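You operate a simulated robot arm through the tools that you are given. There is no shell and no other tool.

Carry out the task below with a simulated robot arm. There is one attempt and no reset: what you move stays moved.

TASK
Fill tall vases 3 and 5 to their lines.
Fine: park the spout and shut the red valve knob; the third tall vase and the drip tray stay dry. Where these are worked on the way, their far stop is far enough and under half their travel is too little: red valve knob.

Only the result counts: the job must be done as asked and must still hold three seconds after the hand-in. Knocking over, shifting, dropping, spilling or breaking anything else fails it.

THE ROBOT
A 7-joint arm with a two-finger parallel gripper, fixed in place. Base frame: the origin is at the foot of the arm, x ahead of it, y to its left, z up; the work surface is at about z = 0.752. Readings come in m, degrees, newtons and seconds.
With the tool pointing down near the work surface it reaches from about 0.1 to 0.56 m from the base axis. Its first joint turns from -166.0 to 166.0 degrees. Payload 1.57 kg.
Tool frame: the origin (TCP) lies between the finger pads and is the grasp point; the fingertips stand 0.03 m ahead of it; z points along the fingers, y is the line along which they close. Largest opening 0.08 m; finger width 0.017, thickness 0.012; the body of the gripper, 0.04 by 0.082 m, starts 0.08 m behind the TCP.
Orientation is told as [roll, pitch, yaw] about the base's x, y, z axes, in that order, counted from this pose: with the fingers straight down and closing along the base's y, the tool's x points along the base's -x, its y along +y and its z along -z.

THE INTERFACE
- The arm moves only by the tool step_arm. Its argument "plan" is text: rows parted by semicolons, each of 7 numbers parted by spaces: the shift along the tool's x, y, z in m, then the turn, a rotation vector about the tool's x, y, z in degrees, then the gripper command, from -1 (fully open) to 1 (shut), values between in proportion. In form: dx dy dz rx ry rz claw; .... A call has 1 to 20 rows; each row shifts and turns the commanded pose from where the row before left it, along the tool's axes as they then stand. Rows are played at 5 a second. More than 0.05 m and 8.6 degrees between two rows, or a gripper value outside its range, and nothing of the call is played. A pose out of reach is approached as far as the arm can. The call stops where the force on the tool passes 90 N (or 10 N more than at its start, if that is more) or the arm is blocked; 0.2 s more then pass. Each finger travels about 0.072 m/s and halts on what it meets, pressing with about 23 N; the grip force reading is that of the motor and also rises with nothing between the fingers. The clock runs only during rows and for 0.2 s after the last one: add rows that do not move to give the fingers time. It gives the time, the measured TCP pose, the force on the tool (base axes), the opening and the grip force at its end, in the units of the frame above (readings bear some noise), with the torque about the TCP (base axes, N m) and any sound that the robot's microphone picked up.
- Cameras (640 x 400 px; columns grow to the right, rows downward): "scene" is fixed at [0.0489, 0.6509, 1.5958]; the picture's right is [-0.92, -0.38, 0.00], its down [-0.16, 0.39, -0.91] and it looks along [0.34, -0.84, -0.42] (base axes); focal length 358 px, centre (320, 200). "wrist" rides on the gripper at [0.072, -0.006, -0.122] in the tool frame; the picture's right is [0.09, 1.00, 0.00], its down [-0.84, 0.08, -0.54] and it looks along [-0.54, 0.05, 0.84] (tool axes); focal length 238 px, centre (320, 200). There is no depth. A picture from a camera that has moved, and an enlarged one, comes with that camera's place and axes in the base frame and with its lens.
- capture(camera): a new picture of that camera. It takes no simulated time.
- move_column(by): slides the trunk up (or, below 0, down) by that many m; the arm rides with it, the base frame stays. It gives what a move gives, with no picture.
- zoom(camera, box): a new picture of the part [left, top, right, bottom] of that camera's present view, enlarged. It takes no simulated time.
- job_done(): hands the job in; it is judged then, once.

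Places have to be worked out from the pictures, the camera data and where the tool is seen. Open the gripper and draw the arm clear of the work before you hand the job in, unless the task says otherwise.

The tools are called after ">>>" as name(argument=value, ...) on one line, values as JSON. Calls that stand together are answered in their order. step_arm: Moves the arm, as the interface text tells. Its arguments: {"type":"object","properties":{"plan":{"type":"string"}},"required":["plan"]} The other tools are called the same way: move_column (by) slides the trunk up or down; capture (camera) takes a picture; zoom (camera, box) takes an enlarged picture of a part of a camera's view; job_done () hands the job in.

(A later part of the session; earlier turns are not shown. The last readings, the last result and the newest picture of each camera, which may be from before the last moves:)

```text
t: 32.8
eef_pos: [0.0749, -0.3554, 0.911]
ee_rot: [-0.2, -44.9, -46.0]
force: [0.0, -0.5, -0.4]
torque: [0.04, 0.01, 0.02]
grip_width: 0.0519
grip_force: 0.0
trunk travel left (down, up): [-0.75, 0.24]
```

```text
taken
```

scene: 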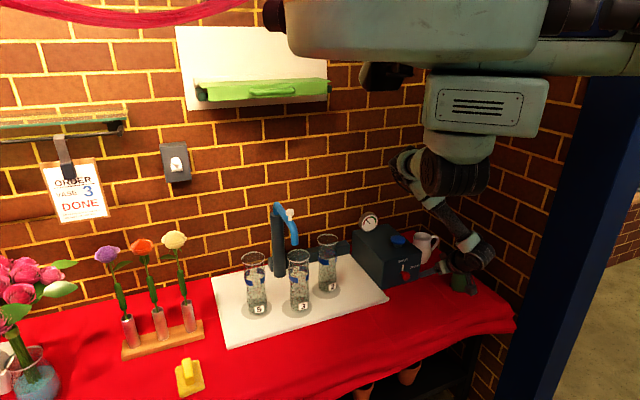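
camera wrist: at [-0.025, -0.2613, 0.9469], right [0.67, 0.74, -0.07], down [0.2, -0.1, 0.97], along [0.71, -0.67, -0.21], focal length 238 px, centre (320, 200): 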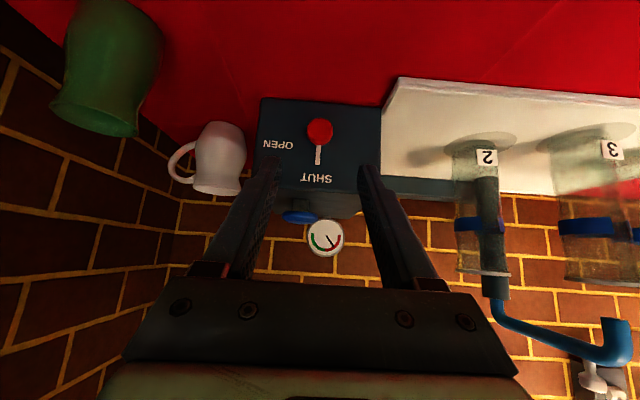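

The wrist view agrees with the scene: the red knob's axis is at (0.157,-0.442,0.808), facing the base at −45°. I rotate the tool 60° counter-clockwise about the knob axis, which leaves room for the opening turn, and go to a pre-grasp 7 cm off.

>>> step_arm(plan="0 0 0 5.3 0 -5.3 -0.3; 0 0 0 5.3 0 -5.3 -0.3; 0 0 0 5.3 0 -5.3 -0.3; 0 0 0 5.3 0 -5.3 -0.3; 0 0 0 5.3 0 -5.3 -0.3; 0 0 0 5.3 0 -5.3 -0.3; 0 0 0 5.3 0 -5.3 -0.3; 0 0 0 5.3 0 -5.3 -0.3; -0.0123 0.0219 0.0101 0 0 0 -0.3; -0.0123 0.0219 0.0101 0 0 0 -0.3; -0.0123 0.0219 0.0101 0 0 0 -0.3; -0.0123 0.0219 0.0101 0 0 0 -0.3; 0 0 0 0 0 0 -0.3; 0 0 0 0 0 0 -0.3")

>>> capture(camera="wrist")

>>> capture(camera="scene")

```text
t: 35.8
eef_pos: [-0.1148, -0.4096, 1.0223]
ee_rot: [-67.5, -20.7, -4.9]
force: [-0.3, 0.2, 0.4]
torque: [0.01, 0.0, 0.01]
grip_width: 0.0519
grip_force: 0.1
out of reach, approached as far as the arm can: row 2, 3, 4, 5, 6, 7, 8, 9, 10, 11, 12
trunk travel left (down, up): [-0.75, 0.24]
```

```text
taken
camera wrist: at [-0.1901, -0.2916, 1.0478], right [0.27, 0.36, -0.89], down [0.78, 0.47, 0.42], along [0.57, -0.81, -0.15], focal length 238 px, centre (320, 200)
```

wrist: 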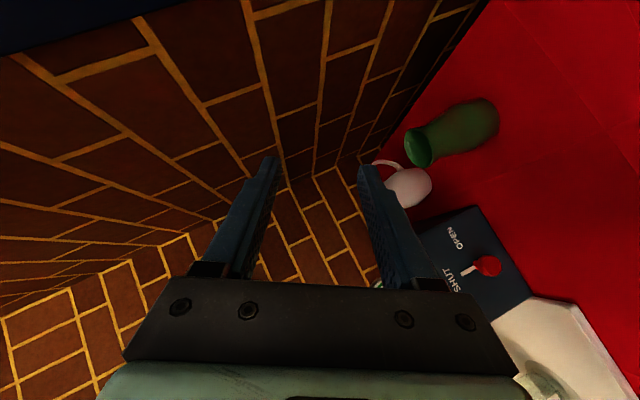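

```text
taken
```

scene: 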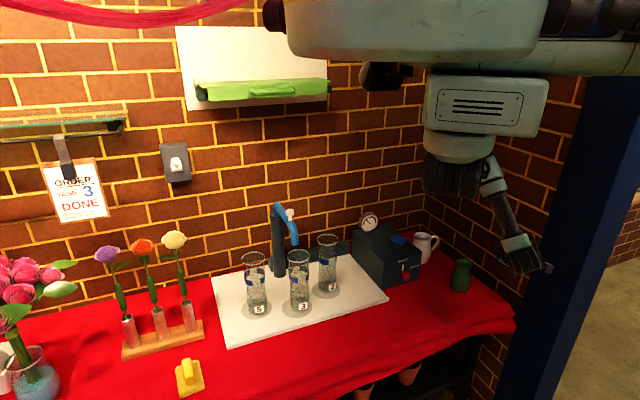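

The folded arm could not hold that place while rotating: the orientation is right but the tool drifted to (-0.115,-0.41,1.02), touching nothing. Further out the arm is less folded, so I move down and toward the pre-grasp in small legs.

>>> step_arm(plan="-0.0042 0.033 0.0095 0 0 0 -0.3; -0.0042 0.033 0.0095 0 0 0 -0.3; -0.0042 0.033 0.0095 0 0 0 -0.3; -0.0042 0.033 0.0095 0 0 0 -0.3; 0 0 0 0 0 0 -0.3")

```text
t: 37.0
eef_pos: [-0.1488, -0.3931, 0.9549]
ee_rot: [-67.4, -20.8, -4.8]
force: [-0.3, -0.6, 0.8]
torque: [0.0, 0.01, 0.02]
grip_width: 0.0519
grip_force: 0.0
out of reach, approached as far as the arm can: row 1, 2, 3, 4
trunk travel left (down, up): [-0.75, 0.24]
```

With this roll the arm is limited and will not go toward +x. I unroll back toward the earlier comfortable orientation while moving back in front of the box.

>>> step_arm(plan="-0.0259 0.011 -0.0009 -5.3 0 5.3 -0.3; -0.0248 0.0133 0.0002 -5.3 0 5.3 -0.3; -0.0235 0.0155 0.0016 -5.3 0 5.3 -0.3; -0.0219 0.0174 0.0031 -5.3 0 5.3 -0.3; 0 0 0 0 0 0 -0.3")

```text
t: 38.2
eef_pos: [-0.036, -0.3805, 0.9546]
ee_rot: [-39.0, -37.7, -19.7]
force: [0.3, 0.6, -0.1]
torque: [-0.05, -0.02, 0.0]
grip_width: 0.052
grip_force: 0.1
trunk travel left (down, up): [-0.75, 0.24]
```

That works without limits (about half rolled). I now move toward a pre-grasp about 9 cm off the knob at this orientation.

>>> step_arm(plan="-0.0147 0.0308 0.0164 0 0 0 -0.3; -0.0147 0.0308 0.0164 0 0 0 -0.3; -0.0147 0.0308 0.0164 0 0 0 -0.3; -0.0147 0.0308 0.0164 0 0 0 -0.3; -0.0147 0.0308 0.0164 0 0 0 -0.3; 0 0 0 0 0 0 -0.3")

>>> capture(camera="scene")

>>> capture(camera="wrist")

```text
t: 39.6
eef_pos: [0.0114, -0.4093, 0.9426]
ee_rot: [-38.6, -37.8, -19.5]
force: [-0.5, -0.2, -0.1]
torque: [0.03, -0.01, 0.02]
grip_width: 0.0525
grip_force: 0.1
out of reach, approached as far as the arm can: row 2, 3, 4, 5
trunk travel left (down, up): [-0.75, 0.24]
```

```text
taken
```

scene: 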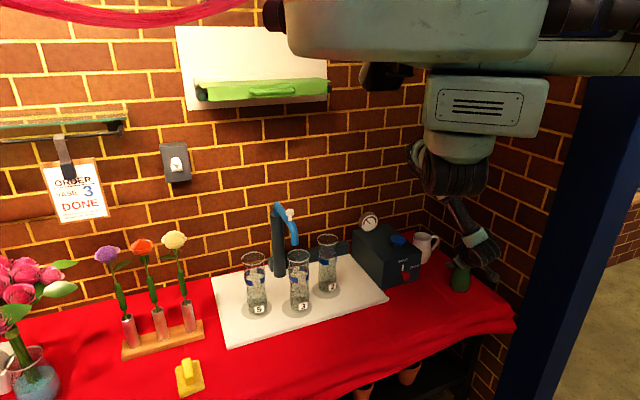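

```text
taken
camera wrist: at [-0.0765, -0.3029, 0.9776], right [0.55, 0.63, -0.55], down [0.54, 0.23, 0.81], along [0.64, -0.74, -0.21], focal length 238 px, centre (320, 200)
```

wrist: 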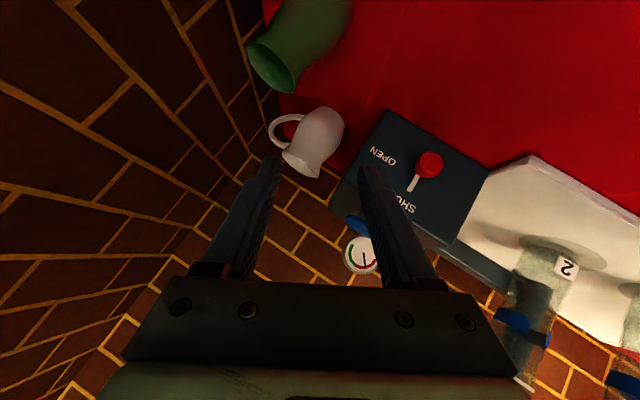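

Here too the reach is limited: the wrist cannot come closer than about 0.26 m to the base axis at this shoulder height. I raise the trunk by 0.2 m so the arm can hang down more stretched, then try the approach again.

>>> move_column(by=0.2)

>>> capture(camera="scene")

```text
t: 41.8
eef_pos: [0.0091, -0.4088, 1.1425]
ee_rot: [-38.6, -37.8, -19.3]
force: [0.0, -0.3, -0.7]
torque: [0.01, -0.01, 0.01]
grip_width: 0.052
grip_force: 0.1
trunk travel left (down, up): [-0.95, 0.04]
```

```text
taken
```

scene: 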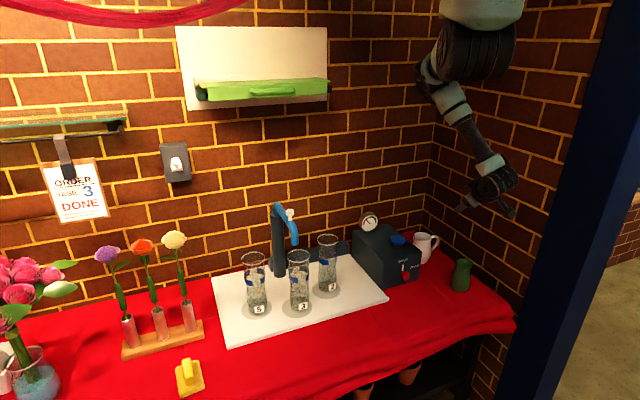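

The trunk is up. I now move toward the pre-grasp point again in two parts, watching for reach warnings.

>>> step_arm(plan="0.0118 0.0339 0.0235 0 0 0 -0.3; 0.0118 0.0339 0.0235 0 0 0 -0.3; 0.0118 0.0339 0.0235 0 0 0 -0.3; 0.0118 0.0339 0.0235 0 0 0 -0.3; 0 0 0 0 0 0 -0.3")

```text
t: 43.0
eef_pos: [-0.0204, -0.4347, 1.0317]
ee_rot: [-37.9, -37.9, -19.3]
force: [1.2, 1.1, -0.5]
torque: [-0.02, -0.01, -0.02]
grip_width: 0.052
grip_force: 0.1
out of reach, approached as far as the arm can: row 1, 2, 3, 4
trunk travel left (down, up): [-0.95, 0.04]
```

Still limited, so it is a joint limit tied to this roll direction rather than distance. I look closely at the arm posture to understand which joint it is.

>>> zoom(camera="scene", box=[380, 0, 580, 240])

>>> capture(camera="wrist")

```text
1.67 times, centred on (480, 120) of scene
camera zoom: at [0.0489, 0.6509, 1.5958], right [-0.92, -0.38, 0.0], down [-0.16, 0.39, -0.91], along [0.34, -0.84, -0.42], focal length 598 px, centre (53, 333)
```

zoom: 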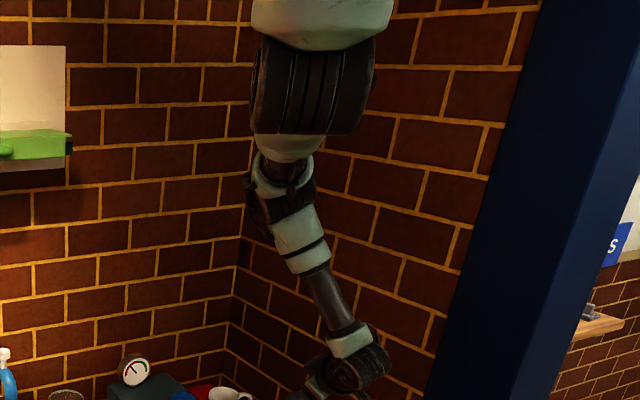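

```text
taken
camera wrist: at [-0.1091, -0.3305, 1.0676], right [0.55, 0.64, -0.54], down [0.53, 0.23, 0.81], along [0.65, -0.73, -0.22], focal length 238 px, centre (320, 200)
```

wrist: 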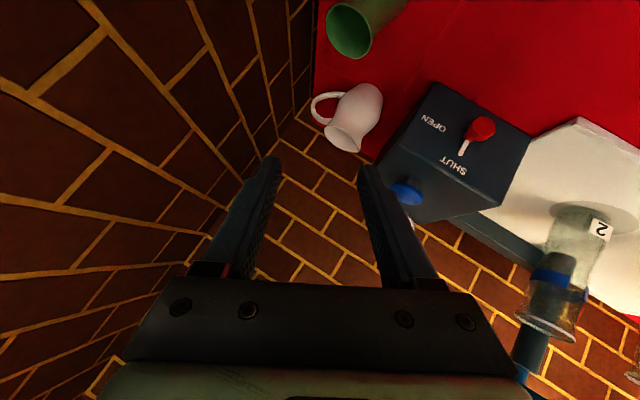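

The shoulder sits at about z=1.57 now and the arm is in an awkward posture near the base. I go back to the plain 45° orientation up high, then turn toward the natural azimuth (about −65°) before coming down to the knob.

>>> step_arm(plan="-0.0312 0.0026 -0.0199 -5.3 0 5.3 -0.3; -0.0308 0.0073 -0.0194 -5.3 0 5.3 -0.3; -0.0299 0.0118 -0.0186 -5.3 0 5.3 -0.3; -0.0285 0.0162 -0.0172 -5.3 0 5.3 -0.3; 0 0 0 4.24 0 4.24 -0.3; 0 0 0 4.24 0 4.24 -0.3; 0 0 0 4.24 0 4.24 -0.3; 0 0 0 0 0 0 -0.3")

```text
t: 44.8
eef_pos: [0.0584, -0.402, 1.1532]
ee_rot: [0.5, -44.7, -64.0]
force: [0.4, -0.4, 0.4]
torque: [0.02, 0.0, -0.02]
grip_width: 0.0518
grip_force: 0.0
trunk travel left (down, up): [-0.95, 0.04]
```

Good, no limits. I shift to +x and lower the trunk by 0.25 m, which puts the tool at about (0.14,-0.38,0.90), in front of and above the knob.

>>> step_arm(plan="-0.006 0.0404 0.006 0 0 0 -0.3; -0.006 0.0404 0.006 0 0 0 -0.3; 0 0 0 0 0 0 -0.3")

>>> move_column(by=-0.25)

>>> capture(camera="wrist")

>>> capture(camera="scene")

```text
t: 45.6
eef_pos: [0.1284, -0.3927, 1.1629]
ee_rot: [1.0, -44.4, -64.0]
force: [0.6, -0.4, 1.2]
torque: [0.02, 0.01, -0.01]
grip_width: 0.0521
grip_force: 0.1
out of reach, approached as far as the arm can: row 2
trunk travel left (down, up): [-0.95, 0.04]
```

```text
t: 48.1
eef_pos: [0.1274, -0.3923, 0.9127]
ee_rot: [0.8, -44.4, -63.9]
force: [0.0, -0.4, 0.5]
torque: [0.02, 0.01, -0.01]
grip_width: 0.0521
grip_force: 0.1
trunk travel left (down, up): [-0.7, 0.29]
```

```text
taken
camera wrist: at [0.061, -0.2732, 0.9512], right [0.86, 0.51, -0.05], down [0.16, -0.17, 0.97], along [0.48, -0.85, -0.22], focal length 238 px, centre (320, 200)
```

wrist: 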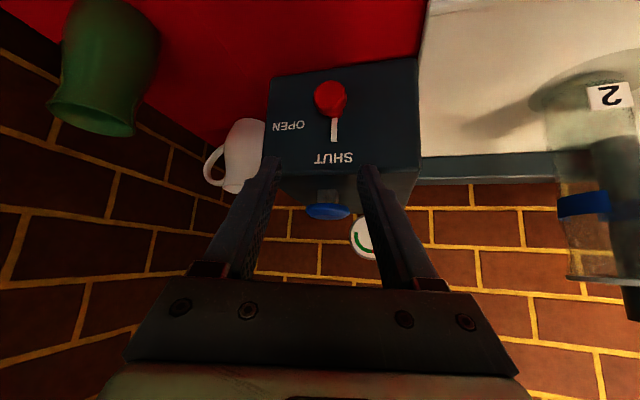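

```text
taken
```

scene: 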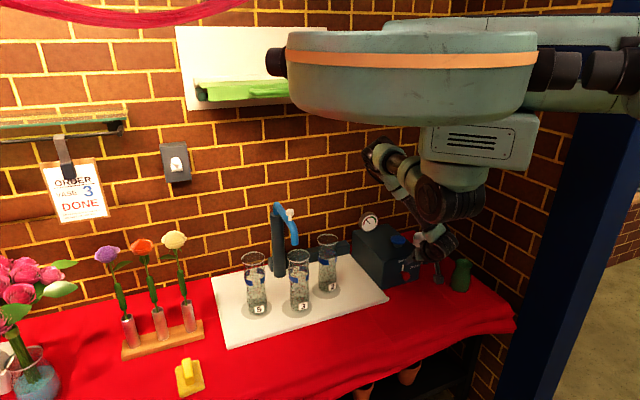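

The knob re-measures at about (0.160,-0.442,0.808). From this more natural posture I roll the tool by about 35° so the finger plane contains the knob axis, and check for limits.

>>> step_arm(plan="0 0 0 1.58 -1.0 -6.84 -0.3; 0 0 0 1.58 -1.0 -6.84 -0.3; 0 0 0 1.58 -1.0 -6.84 -0.3; 0 0 0 1.58 -1.0 -6.84 -0.3; 0 0 0 1.58 -1.0 -6.84 -0.3; 0 0 0 0 0 0 -0.3")

```text
t: 49.5
eef_pos: [0.0811, -0.4287, 0.9519]
ee_rot: [-38.0, -37.7, -18.2]
force: [-0.4, -0.2, 0.1]
torque: [0.0, -0.04, 0.03]
grip_width: 0.0521
grip_force: 0.2
out of reach, approached as far as the arm can: row 1, 2, 3, 4, 5
trunk travel left (down, up): [-0.7, 0.29]
```

Rolling at that folded posture is limited too. A more upright tool keeps the wrist farther out, so I go to a steep orientation (20° tilt, yaw −45°) and plan to grip the knob from above-front, turning it in strokes about its axis.

>>> step_arm(plan="0 0 0 -5.1 4.9 3.25 -0.3; 0 0 0 -5.1 4.9 3.25 -0.3; 0 0 0 -5.1 4.9 3.25 -0.3; 0 0 0 -5.1 4.9 3.25 -0.3; 0 0 0 -5.1 4.9 3.25 -0.3; 0 0 0 0 0 0 -0.3")

```text
t: 51.0
eef_pos: [0.0807, -0.4295, 0.9539]
ee_rot: [0.8, -19.5, -44.7]
force: [-0.1, 0.9, 0.5]
torque: [0.04, 0.0, -0.02]
grip_width: 0.0522
grip_force: 0.0
trunk travel left (down, up): [-0.7, 0.29]
```

Orientation reached. I move over in front of the knob at z≈1.0 and test leaning the tool about the knob axis (−40°) in free space.

>>> step_arm(plan="-0.0205 0.0163 -0.0088 0 0 0 -0.3; -0.0205 0.0163 -0.0088 0 0 0 -0.3; -0.0205 0.0163 -0.0088 0 0 0 -0.3; 0 0 0 7.52 0 -2.74 -0.3; 0 0 0 7.52 0 -2.74 -0.3; 0 0 0 7.52 0 -2.74 -0.3; 0 0 0 7.52 0 -2.74 -0.3; 0 0 0 7.52 0 -2.74 -0.3; 0 0 0 0 0 0 -0.3")

```text
t: 53.0
eef_pos: [0.1503, -0.4289, 1.0002]
ee_rot: [-41.1, -14.8, -31.5]
force: [0.4, 0.3, 0.2]
torque: [0.01, 0.0, 0.0]
grip_width: 0.0518
grip_force: 0.2
trunk travel left (down, up): [-0.7, 0.29]
```

Leaning −40° works with no limits. I test further to −64°.

>>> step_arm(plan="0 0 0 7.52 0 -2.74 -0.3; 0 0 0 7.52 0 -2.74 -0.3; 0 0 0 7.52 0 -2.74 -0.3; 0 0 0 0 0 0 -0.3")

```text
t: 54.0
eef_pos: [0.1505, -0.4289, 0.9996]
ee_rot: [-64.7, -8.3, -26.2]
force: [-0.6, 0.9, 0.2]
torque: [0.01, 0.02, -0.01]
grip_width: 0.052
grip_force: 0.1
trunk travel left (down, up): [-0.7, 0.29]
```

−64° works too. Now I test the other side: back through 0 to about +40°.

>>> step_arm(plan="0 0 0 -7.52 0 2.74 -0.3; 0 0 0 -7.52 0 2.74 -0.3; 0 0 0 -7.52 0 2.74 -0.3; 0 0 0 -7.52 0 2.74 -0.3; 0 0 0 -7.52 0 2.74 -0.3; 0 0 0 -7.52 0 2.74 -0.3; 0 0 0 -7.52 0 2.74 -0.3; 0 0 0 -7.52 0 2.74 -0.3; 0 0 0 -7.52 0 2.74 -0.3; 0 0 0 -7.52 0 2.74 -0.3; 0 0 0 -7.52 0 2.74 -0.3; 0 0 0 -7.52 0 2.74 -0.3; 0 0 0 -7.52 0 2.74 -0.3; 0 0 0 0 0 0 -0.3")

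```text
t: 57.0
eef_pos: [0.1509, -0.4295, 0.9997]
ee_rot: [42.5, -14.6, -57.7]
force: [0.0, 0.7, -0.1]
torque: [0.03, 0.0, -0.02]
grip_width: 0.0521
grip_force: 0.0
trunk travel left (down, up): [-0.7, 0.29]
```

Both sides (−64° to +40°) are reachable. I rotate to −50° as the starting lean, lower the trunk by 0.1 m, and then move to the pre-grasp.

>>> step_arm(plan="0 0 0 7.05 0 -2.565 -0.3; 0 0 0 7.05 0 -2.565 -0.3; 0 0 0 7.05 0 -2.565 -0.3; 0 0 0 7.05 0 -2.565 -0.3; 0 0 0 7.05 0 -2.565 -0.3; 0 0 0 7.05 0 -2.565 -0.3; 0 0 0 7.05 0 -2.565 -0.3; 0 0 0 7.05 0 -2.565 -0.3; 0 0 0 7.05 0 -2.565 -0.3; 0 0 0 7.05 0 -2.565 -0.3; 0 0 0 7.05 0 -2.565 -0.3; 0 0 0 7.05 0 -2.565 -0.3; 0 0 0 0 0 0 -0.2")

>>> move_column(by=-0.1)

>>> capture(camera="wrist")

>>> capture(camera="scene")

```text
t: 59.8
eef_pos: [0.1503, -0.4292, 1.0004]
ee_rot: [-50.9, -12.4, -29.0]
force: [0.0, -0.4, 0.2]
torque: [0.0, -0.02, -0.03]
grip_width: 0.0482
grip_force: 0.1
trunk travel left (down, up): [-0.7, 0.29]
```

```text
t: 61.1
eef_pos: [0.1504, -0.4285, 0.9008]
ee_rot: [-50.8, -12.5, -29.0]
force: [0.3, -0.4, 0.7]
torque: [0.02, 0.02, -0.01]
grip_width: 0.0479
grip_force: 0.1
trunk travel left (down, up): [-0.6, 0.39]
```

```text
taken
camera wrist: at [0.1177, -0.3066, 0.9653], right [0.37, 0.51, -0.77], down [0.89, 0.04, 0.46], along [0.27, -0.86, -0.44], focal length 238 px, centre (320, 200)
```

wrist: 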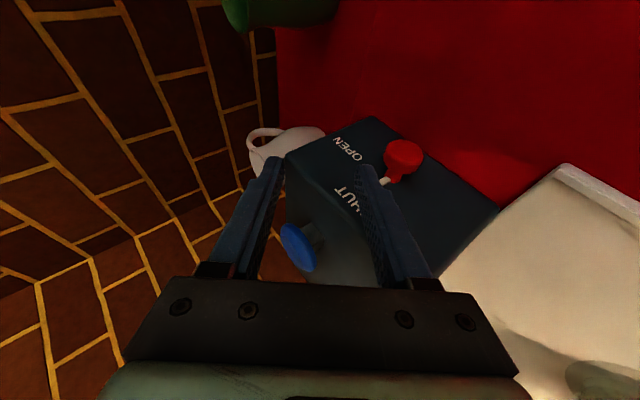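

```text
taken
```

scene: 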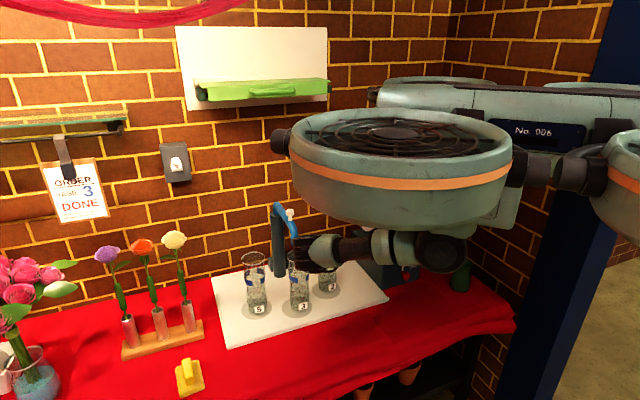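

The knob axis re-measures near (0.161,-0.443,0.808), and the elbow stays about 0.2 m clear of the vases. I slide to the pre-grasp 7 cm off the knob along the finger direction.

>>> step_arm(plan="0.0015 0.0232 -0.0067 0 0 0 -0.1; 0.0015 0.0232 -0.0067 0 0 0 -0.1; 0.0015 0.0232 -0.0067 0 0 0 -0.1; 0 0 0 0 0 0 -0.1; 0 0 0 0 0 0 -0.1")

>>> capture(camera="wrist")

>>> capture(camera="scene")

```text
t: 62.3
eef_pos: [0.1838, -0.379, 0.8586]
ee_rot: [-50.9, -12.2, -29.1]
force: [-0.6, -0.5, -0.1]
torque: [-0.01, 0.03, -0.01]
grip_width: 0.044
grip_force: 0.2
trunk travel left (down, up): [-0.6, 0.39]
```

```text
taken
camera wrist: at [0.1519, -0.2571, 0.9234], right [0.37, 0.51, -0.77], down [0.89, 0.04, 0.46], along [0.27, -0.86, -0.44], focal length 238 px, centre (320, 200)
```

wrist: 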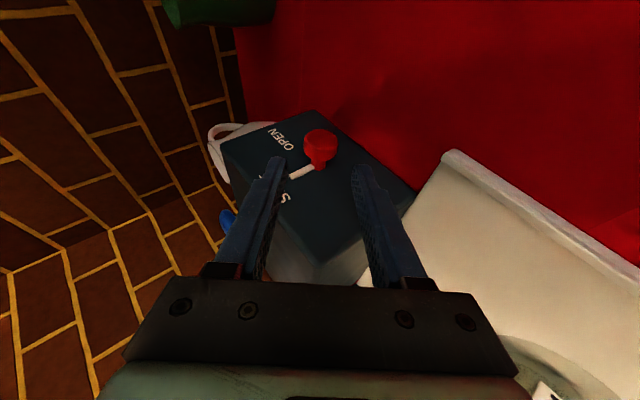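

```text
taken
```

scene: 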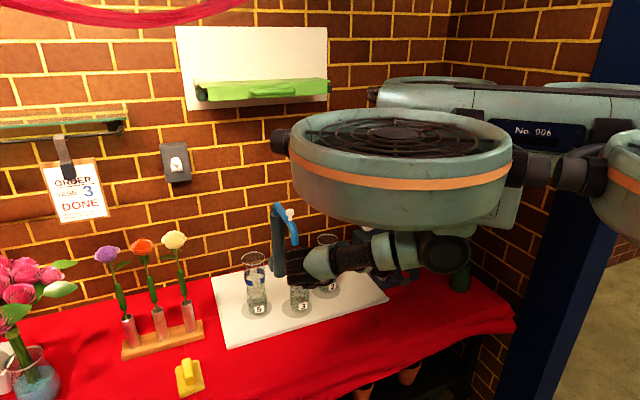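

The head is centred between the fingers in the wrist view. I move in 7 cm along the fingers to straddle it.

>>> step_arm(plan="0 0 0.0175 0 0 0 -0.1; 0 0 0.0175 0 0 0 -0.1; 0 0 0.0175 0 0 0 -0.1; 0 0 0.0175 0 0 0 -0.1; 0 0 0 0 0 0 -0.1")

>>> capture(camera="wrist")

>>> zoom(camera="scene", box=[340, 220, 460, 310])

```text
t: 63.5
eef_pos: [0.1644, -0.4315, 0.815]
ee_rot: [-50.9, -12.5, -29.0]
force: [0.2, 0.1, -0.6]
torque: [0.03, 0.0, 0.03]
grip_width: 0.0441
grip_force: 0.1
trunk travel left (down, up): [-0.6, 0.39]
```

```text
taken
camera wrist: at [0.1326, -0.3099, 0.8801], right [0.37, 0.51, -0.77], down [0.89, 0.04, 0.46], along [0.27, -0.86, -0.44], focal length 238 px, centre (320, 200)
```

wrist: 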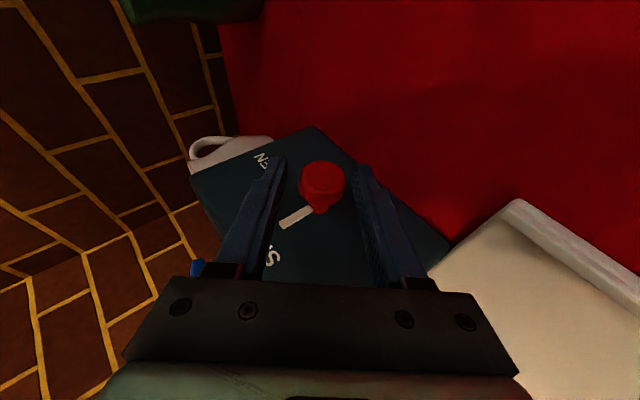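

```text
4.44 times, centred on (400, 265) of scene
camera zoom: at [0.0489, 0.6509, 1.5958], right [-0.92, -0.38, 0.0], down [-0.16, 0.39, -0.91], along [0.34, -0.84, -0.42], focal length 1593 px, centre (-36, -89)
```

zoom: 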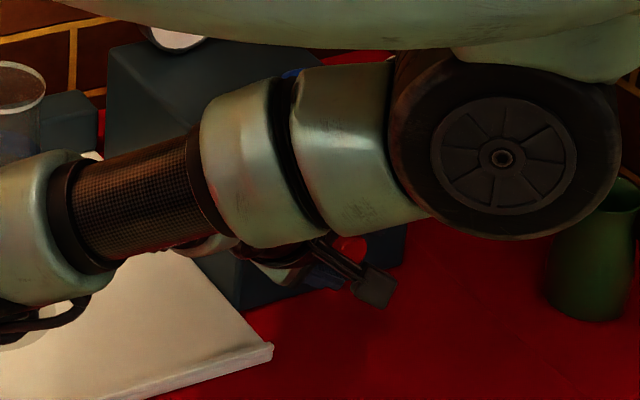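

The head sits between the pads with the stem toward the box. I close on it.

>>> step_arm(plan="0 0 0 0 0 0 1; 0 0 0 0 0 0 1; 0 0 0 0 0 0 1; 0 0 0 0 0 0 1")

>>> capture(camera="wrist")

```text
t: 64.5
eef_pos: [0.1658, -0.4299, 0.8139]
ee_rot: [-50.8, -12.4, -29.0]
force: [1.1, 6.0, -9.8]
torque: [0.05, -0.38, 0.4]
grip_width: 0.0308
grip_force: 40.3
trunk travel left (down, up): [-0.6, 0.39]
```

```text
taken
camera wrist: at [0.1332, -0.3094, 0.8791], right [0.37, 0.52, -0.77], down [0.89, 0.04, 0.46], along [0.27, -0.86, -0.44], focal length 238 px, centre (320, 200)
```

wrist: 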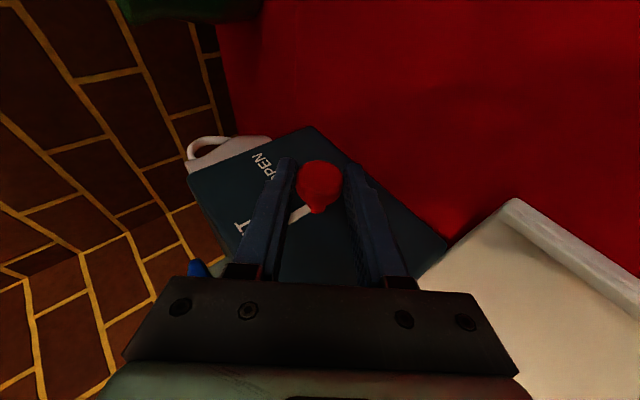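

Gripped at 31 mm, with about 10 N showing I was roughly 3 mm off centre. I relieve that and turn the knob clockwise about its axis, 30° first.

>>> step_arm(plan="0 0.0025 0 0 0 0 1; 0 -0.0017 0 -7.05 0 2.565 1; 0 -0.0017 0 -7.05 0 2.565 1; 0 -0.0017 0 -7.05 0 2.565 1; 0 -0.0017 0 -7.05 0 2.565 1; 0 0 0 0 0 0 1")

>>> capture(camera="wrist")

>>> capture(camera="scene")

```text
t: 65.9
eef_pos: [0.1614, -0.4356, 0.8181]
ee_rot: [-20.7, -18.5, -37.5]
force: [-4.9, -15.1, 0.8]
torque: [-0.68, -0.33, -0.17]
grip_width: 0.0313
grip_force: 40.4
trunk travel left (down, up): [-0.6, 0.39]
```

```text
taken
camera wrist: at [0.1006, -0.3425, 0.9067], right [0.59, 0.72, -0.36], down [0.67, -0.18, 0.72], along [0.46, -0.67, -0.59], focal length 238 px, centre (320, 200)
```

wrist: 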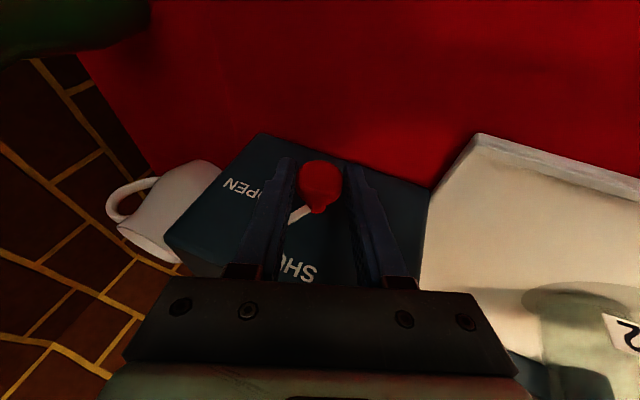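

```text
taken
```

scene: 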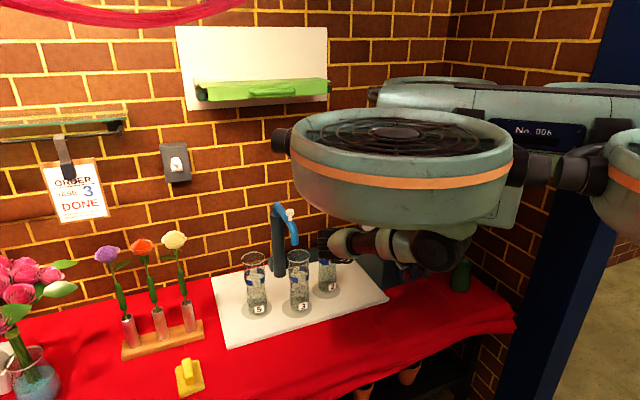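

The pointer turns with the grip and vases 3 and 5 are visible again; no water yet. I re-centre slightly and turn another 30°.

>>> step_arm(plan="0 -0.0035 0 -7.05 0 2.565 1; 0 -0.0017 0 -7.05 0 2.565 1; 0 -0.0017 0 -7.05 0 2.565 1; 0 0 0 0 0 0 1")

>>> capture(camera="wrist")

>>> zoom(camera="scene", box=[230, 190, 390, 320])

```text
t: 66.9
eef_pos: [0.1566, -0.4411, 0.8204]
ee_rot: [3.3, -19.6, -45.6]
force: [-8.3, -15.5, 4.1]
torque: [-0.66, -0.3, -0.3]
grip_width: 0.0311
grip_force: 40.3
trunk travel left (down, up): [-0.6, 0.39]
```

```text
taken
camera wrist: at [0.0713, -0.3723, 0.9103], right [0.64, 0.77, 0.02], down [0.46, -0.4, 0.79], along [0.62, -0.5, -0.61], focal length 238 px, centre (320, 200)
```

wrist: 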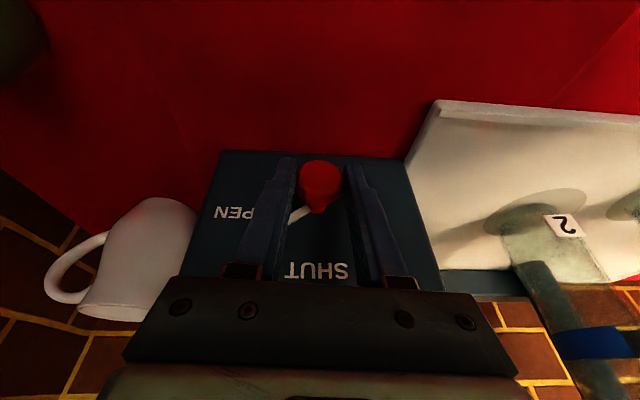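

```text
3.08 times, centred on (310, 255) of scene
camera zoom: at [0.0489, 0.6509, 1.5958], right [-0.92, -0.38, 0.0], down [-0.16, 0.39, -0.91], along [0.34, -0.84, -0.42], focal length 1103 px, centre (351, 31)
```

zoom: 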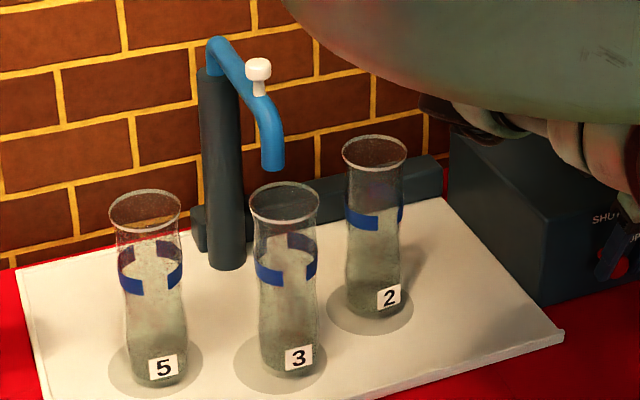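

About 53° turned with no water yet, and the sideways force shows the axis lies a bit farther from the TCP than I assumed. I correct for that and continue to the far stop.

>>> step_arm(plan="0 -0.0055 0 -7.05 0 2.565 1; 0 -0.0025 0 -7.05 0 2.565 1; 0 0 0 0 0 0 1")

>>> zoom(camera="scene", box=[230, 190, 390, 320])

>>> capture(camera="wrist")

```text
t: 67.7
eef_pos: [0.1534, -0.4433, 0.8179]
ee_rot: [19.5, -18.6, -50.8]
force: [0.6, -3.5, 8.6]
torque: [-0.56, -0.58, -0.28]
grip_width: 0.0311
grip_force: 39.8
trunk travel left (down, up): [-0.6, 0.39]
```

```text
3.08 times, centred on (310, 255) of scene
camera zoom: at [0.0489, 0.6509, 1.5958], right [-0.92, -0.38, 0.0], down [-0.16, 0.39, -0.91], along [0.34, -0.84, -0.42], focal length 1103 px, centre (351, 31)
```

zoom: 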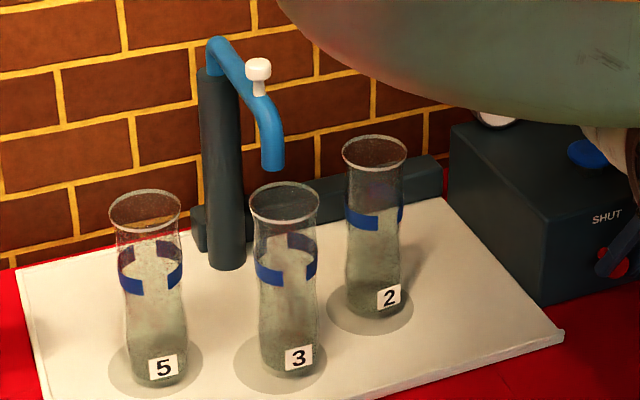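

```text
taken
camera wrist: at [0.0514, -0.3925, 0.9032], right [0.61, 0.74, 0.29], down [0.31, -0.55, 0.78], along [0.73, -0.38, -0.56], focal length 238 px, centre (320, 200)
```

wrist: 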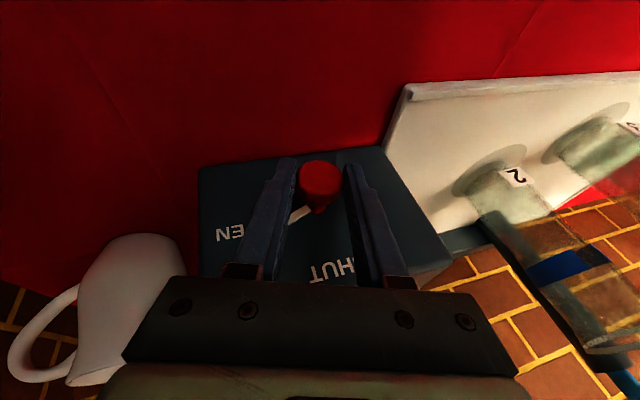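

About 70° turned, with the pointer nearly at the OPEN mark and little resistance. I turn further toward the stop.

>>> step_arm(plan="0 -0.0025 0 -7.05 0 2.565 1; 0 -0.0025 0 -7.05 0 2.565 1; 0 0 0 0 0 0 1")

>>> zoom(camera="scene", box=[230, 190, 430, 320])

>>> capture(camera="wrist")

```text
t: 68.5
eef_pos: [0.1507, -0.4463, 0.8156]
ee_rot: [35.0, -16.2, -55.5]
force: [6.0, 2.8, 3.5]
torque: [-0.15, -0.34, 0.08]
grip_width: 0.031
grip_force: 40.1
trunk travel left (down, up): [-0.6, 0.39]
```

```text
3.08 times, centred on (330, 255) of scene
camera zoom: at [0.0489, 0.6509, 1.5958], right [-0.92, -0.38, 0.0], down [-0.16, 0.39, -0.91], along [0.34, -0.84, -0.42], focal length 1103 px, centre (289, 31)
```

zoom: 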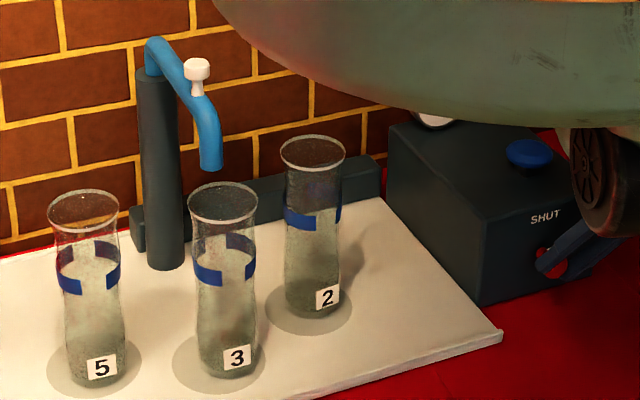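

```text
taken
camera wrist: at [0.0342, -0.41, 0.8896], right [0.53, 0.67, 0.52], down [0.17, -0.69, 0.7], along [0.83, -0.28, -0.48], focal length 238 px, centre (320, 200)
```

wrist: 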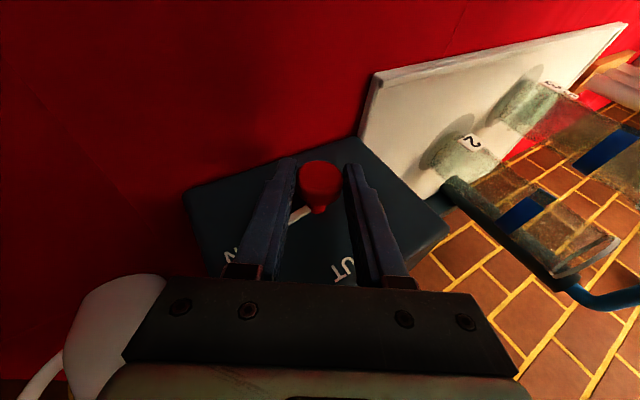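

No water comes by itself at about 85° open, so the plunger must dose the water. I turn the last few degrees toward the stop, then release and back away to look at the pointer.

>>> step_arm(plan="0 -0.002 0 -5.64 0 2.05 1; 0 0 0 0 0 0 1")

```text
t: 69.1
eef_pos: [0.1495, -0.4473, 0.8154]
ee_rot: [41.0, -14.8, -57.2]
force: [10.3, 6.9, 4.6]
torque: [0.09, -0.28, 0.27]
grip_width: 0.0312
grip_force: 40.1
trunk travel left (down, up): [-0.6, 0.39]
```

Torque is rising a little at about 91° of turn. I release the knob and back straight out along the fingers, then check the pointer and the vases.

>>> step_arm(plan="0 0.002 0 0 0 0 0.1; 0 0 0 0 0 0 -0.2; 0 0 0 0 0 0 -0.2; 0 0 -0.0175 0 0 0 -0.2; 0 0 -0.0175 0 0 0 -0.2; 0 0 -0.0175 0 0 0 -0.2; 0 0 -0.0175 0 0 0 -0.2; 0 0 0 0 0 0 -0.2")

>>> capture(camera="wrist")

>>> capture(camera="scene")

```text
t: 70.9
eef_pos: [0.1006, -0.4615, 0.8677]
ee_rot: [40.9, -15.0, -57.2]
force: [0.0, -1.0, -0.1]
torque: [0.02, 0.02, 0.02]
grip_width: 0.0481
grip_force: 0.1
trunk travel left (down, up): [-0.6, 0.39]
```

```text
taken
camera wrist: at [-0.0198, -0.4292, 0.9353], right [0.49, 0.62, 0.61], down [0.12, -0.74, 0.66], along [0.86, -0.25, -0.44], focal length 238 px, centre (320, 200)
```

wrist: 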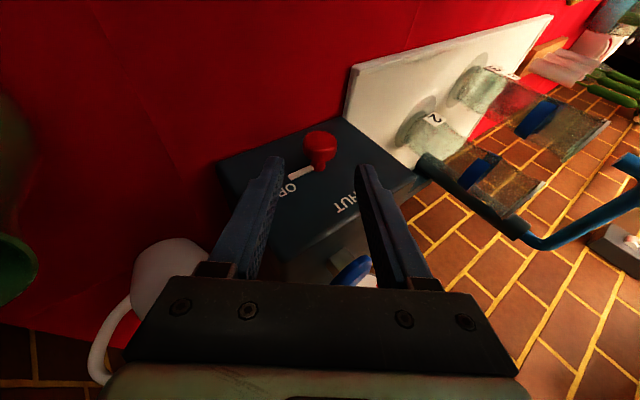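

```text
taken
```

scene: 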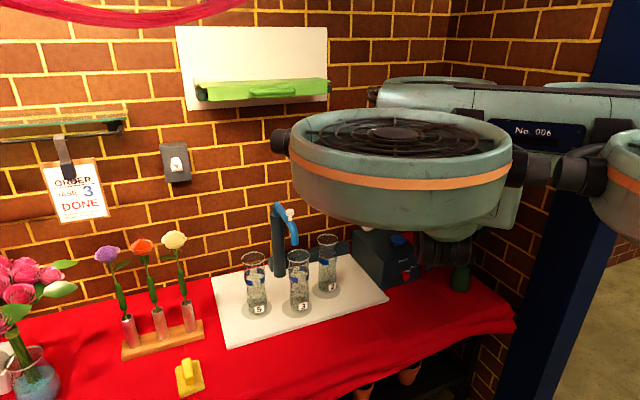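

>>> zoom(camera="scene", box=[380, 230, 440, 290])

>>> zoom(camera="scene", box=[230, 190, 390, 320])

```text
6.67 times, centred on (410, 260) of scene
camera zoom: at [0.0489, 0.6509, 1.5958], right [-0.92, -0.38, 0.0], down [-0.16, 0.39, -0.91], along [0.34, -0.84, -0.42], focal length 2390 px, centre (-280, -200)
```

zoom: 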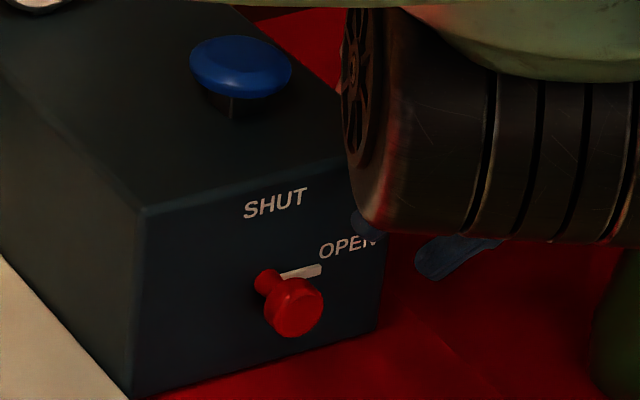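

```text
3.08 times, centred on (310, 255) of scene
camera zoom: at [0.0489, 0.6509, 1.5958], right [-0.92, -0.38, 0.0], down [-0.16, 0.39, -0.91], along [0.34, -0.84, -0.42], focal length 1103 px, centre (351, 31)
```

zoom: 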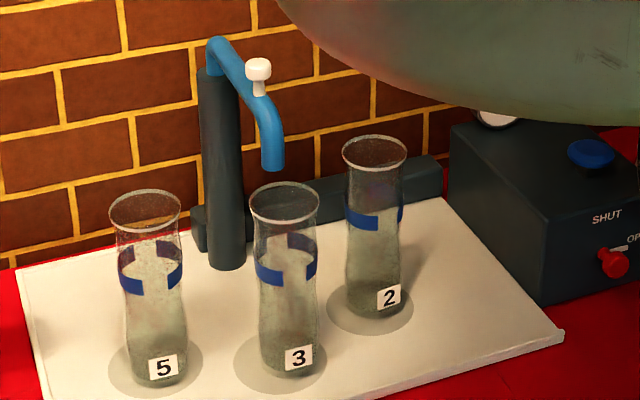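

The valve is now fully at OPEN and nothing flows on its own. I raise the trunk back by 0.15 m, which also clears the camera view, straighten the tool, and return above the plunger.

>>> move_column(by=0.15)

>>> step_arm(plan="0 0 0 7.52 0 -2.74 0; 0 0 0 7.52 0 -2.74 0.5; 0 0 0 7.52 0 -2.74 1; 0 0 0 7.52 0 -2.74 1; 0 0 0 7.52 0 -2.74 1; 0 0 0 0 0 0 1")

```text
t: 72.6
eef_pos: [0.1016, -0.4617, 1.0176]
ee_rot: [40.8, -15.0, -57.3]
force: [-0.7, 0.4, -0.3]
torque: [-0.01, 0.0, -0.02]
grip_width: 0.0479
grip_force: 0.0
trunk travel left (down, up): [-0.75, 0.24]
```

```text
t: 74.0
eef_pos: [0.1012, -0.4608, 1.0179]
ee_rot: [-1.0, -19.6, -44.0]
force: [0.0, 0.5, -0.3]
torque: [0.03, 0.01, 0.01]
grip_width: 0.0
grip_force: 21.8
trunk travel left (down, up): [-0.75, 0.24]
```

Straightened. I yaw to −64° and go above the plunger as before.

>>> step_arm(plan="0 0 0 2.28 0 6.27 1; 0 0 0 2.28 0 6.27 1; 0 0 0 2.28 0 6.27 1; -0.018 0.018 0.0193 0 0 0 1; -0.018 0.018 0.0193 0 0 0 1; -0.018 0.018 0.0193 0 0 0 1; -0.018 0.018 0.0193 0 0 0 1; 0 0 0 0 0 0 1; 0 0 0 0 0 0 1")

>>> capture(camera="wrist")

>>> capture(camera="scene")

```text
t: 76.0
eef_pos: [0.2052, -0.5145, 0.968]
ee_rot: [-1.1, -19.7, -64.0]
force: [-0.6, -0.5, -0.4]
torque: [-0.01, 0.02, -0.01]
grip_width: 0.0
grip_force: 21.4
trunk travel left (down, up): [-0.75, 0.24]
```

```text
taken
camera wrist: at [0.1544, -0.4187, 1.0595], right [0.86, 0.51, -0.05], down [0.34, -0.51, 0.79], along [0.38, -0.7, -0.61], focal length 238 px, centre (320, 200)
```

wrist: 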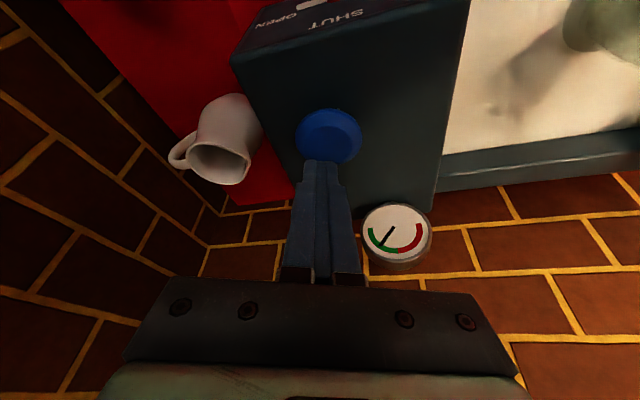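

```text
taken
```

scene: 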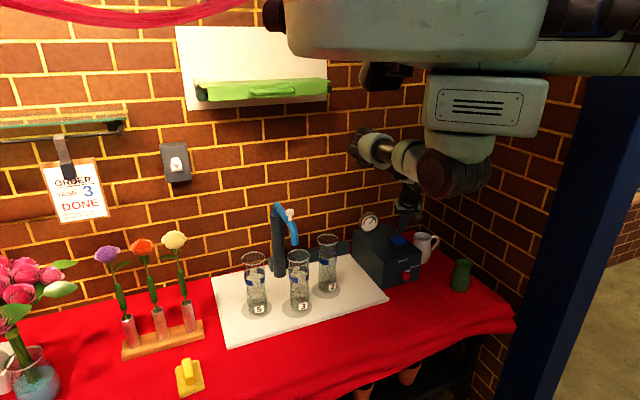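

The gauge needle is now in the green, so the valve pressurises the line. I go down close to the cap and make one short press, then look at vase 3.

>>> step_arm(plan="0.0045 0 0.0122 0 0 0 1; 0.0044 0 0.0122 0 0 0 1; 0.0034 0 0.0094 0 0 0 1; 0.0041 0 0.0113 0 0 0 1; -0.0041 0 -0.0113 0 0 0 1; -0.0034 0 -0.0094 0 0 0 1; 0 0 0 0 0 0 1")

>>> zoom(camera="scene", box=[235, 195, 355, 320])

>>> zoom(camera="scene", box=[345, 190, 445, 290])

```text
t: 77.6
eef_pos: [0.2063, -0.5144, 0.9428]
ee_rot: [-1.0, -19.9, -64.0]
force: [-0.2, -0.3, 0.1]
torque: [-0.01, 0.04, 0.03]
grip_width: 0.0001
grip_force: 21.5
trunk travel left (down, up): [-0.75, 0.24]
heard: click
```

```text
3.20 times, centred on (295, 258) of scene
camera zoom: at [0.0489, 0.6509, 1.5958], right [-0.92, -0.38, 0.0], down [-0.16, 0.39, -0.91], along [0.34, -0.84, -0.42], focal length 1147 px, centre (400, 16)
```

zoom: 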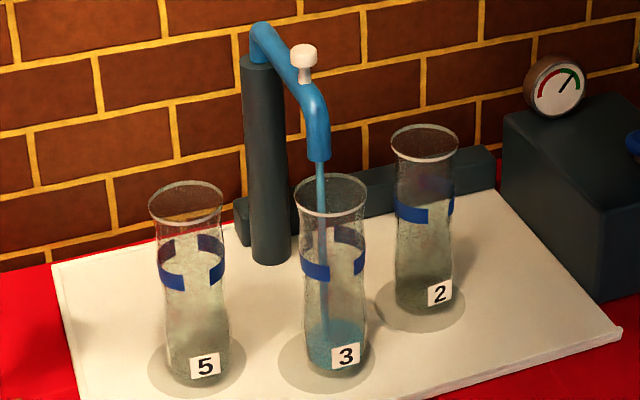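

```text
4.00 times, centred on (395, 240) of scene
camera zoom: at [0.0489, 0.6509, 1.5958], right [-0.92, -0.38, 0.0], down [-0.16, 0.39, -0.91], along [0.34, -0.84, -0.42], focal length 1434 px, centre (20, 40)
```

zoom: 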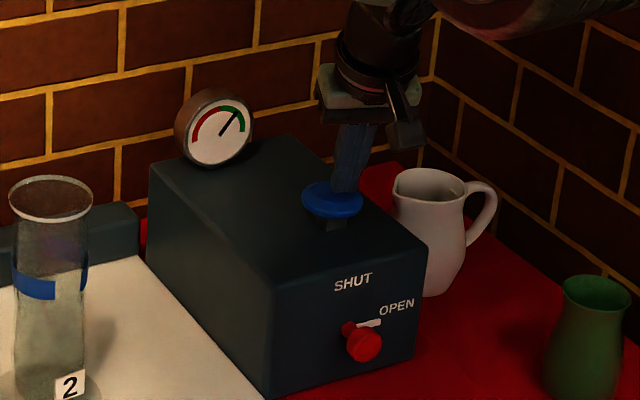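

Water is flowing into vase 3. Before letting any more time pass, I measure the level closely.

>>> zoom(camera="scene", box=[280, 240, 330, 320])

```text
5.00 times, centred on (305, 280) of scene
camera zoom: at [0.0489, 0.6509, 1.5958], right [-0.92, -0.38, 0.0], down [-0.16, 0.39, -0.91], along [0.34, -0.84, -0.42], focal length 1793 px, centre (395, -200)
```

zoom: 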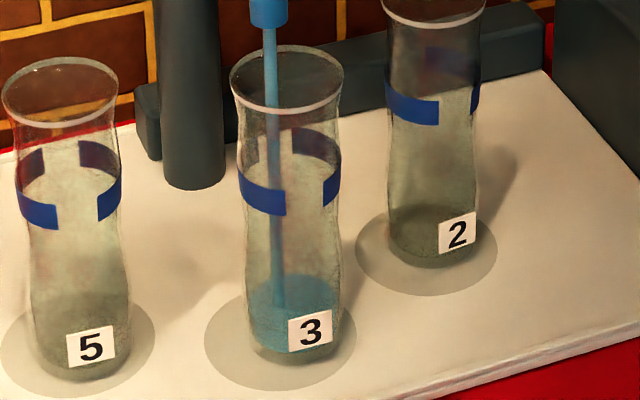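

The level is about 3 cm, with the line near 12 cm, after about 0.8 s of flow. I let just 0.4 s pass to see whether this is a fixed dose or keeps running.

>>> step_arm(plan="0 0 0 0 0 0 1")

>>> zoom(camera="scene", box=[280, 240, 330, 320])

```text
t: 78.0
eef_pos: [0.2061, -0.513, 0.9424]
ee_rot: [-1.0, -19.8, -64.0]
force: [-1.1, 0.0, 0.2]
torque: [0.01, -0.02, 0.0]
grip_width: 0.0
grip_force: 22.0
trunk travel left (down, up): [-0.75, 0.24]
```

```text
5.00 times, centred on (305, 280) of scene
camera zoom: at [0.0489, 0.6509, 1.5958], right [-0.92, -0.38, 0.0], down [-0.16, 0.39, -0.91], along [0.34, -0.84, -0.42], focal length 1793 px, centre (395, -200)
```

zoom: 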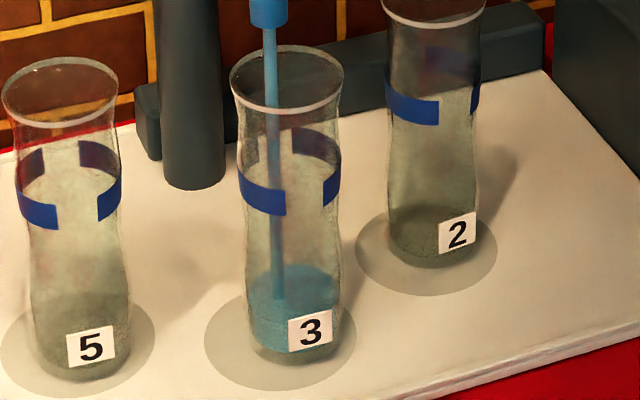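

It is still running at about 1.5 cm/s, leaving about 5 s to the line. I need to know how to stop it, so I press the plunger again now.

>>> step_arm(plan="0.0034 0 0.0094 0 0 0 1; 0.0041 0 0.0113 0 0 0 1; -0.0041 0 -0.0113 0 0 0 1; -0.0034 0 -0.0094 0 0 0 1")

>>> zoom(camera="scene", box=[280, 240, 330, 320])

```text
t: 79.0
eef_pos: [0.2046, -0.5164, 0.9423]
ee_rot: [-1.0, -19.9, -64.0]
force: [-0.6, 0.1, 0.5]
torque: [0.01, 0.01, 0.0]
grip_width: 0.0
grip_force: 21.2
trunk travel left (down, up): [-0.75, 0.24]
heard: click
```

```text
5.00 times, centred on (305, 280) of scene
camera zoom: at [0.0489, 0.6509, 1.5958], right [-0.92, -0.38, 0.0], down [-0.16, 0.39, -0.91], along [0.34, -0.84, -0.42], focal length 1793 px, centre (395, -200)
```

zoom: 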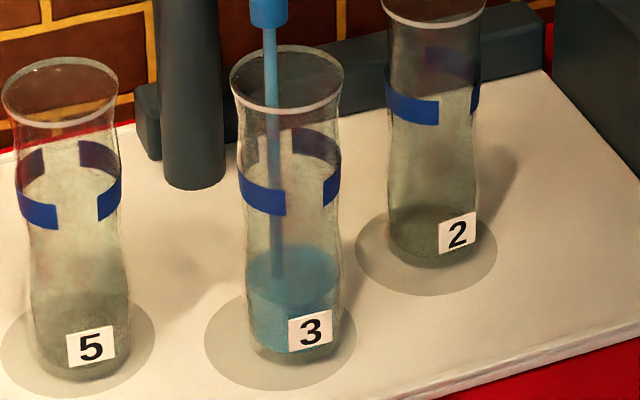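

The stream is still visible, with the level at about 40% of the way. I let 0.4 s pass to see whether the second press stopped or restarted it.

>>> step_arm(plan="0 0 0 0 0 0 1")

>>> zoom(camera="scene", box=[280, 240, 330, 320])

```text
t: 79.4
eef_pos: [0.2046, -0.5145, 0.9417]
ee_rot: [-1.0, -19.8, -64.0]
force: [0.2, 0.4, -0.5]
torque: [0.02, -0.02, 0.01]
grip_width: 0.0
grip_force: 21.9
trunk travel left (down, up): [-0.75, 0.24]
```

```text
5.00 times, centred on (305, 280) of scene
camera zoom: at [0.0489, 0.6509, 1.5958], right [-0.92, -0.38, 0.0], down [-0.16, 0.39, -0.91], along [0.34, -0.84, -0.42], focal length 1793 px, centre (395, -200)
```

zoom: 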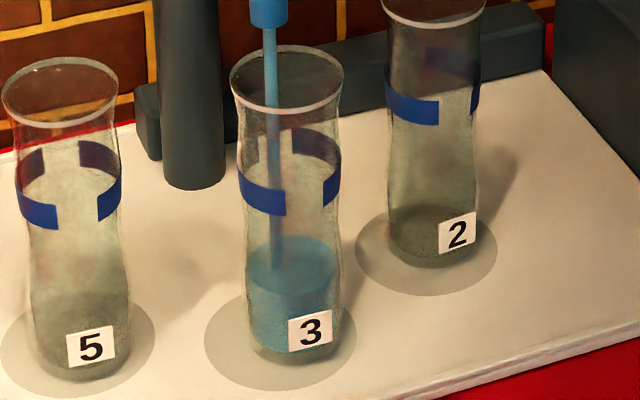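

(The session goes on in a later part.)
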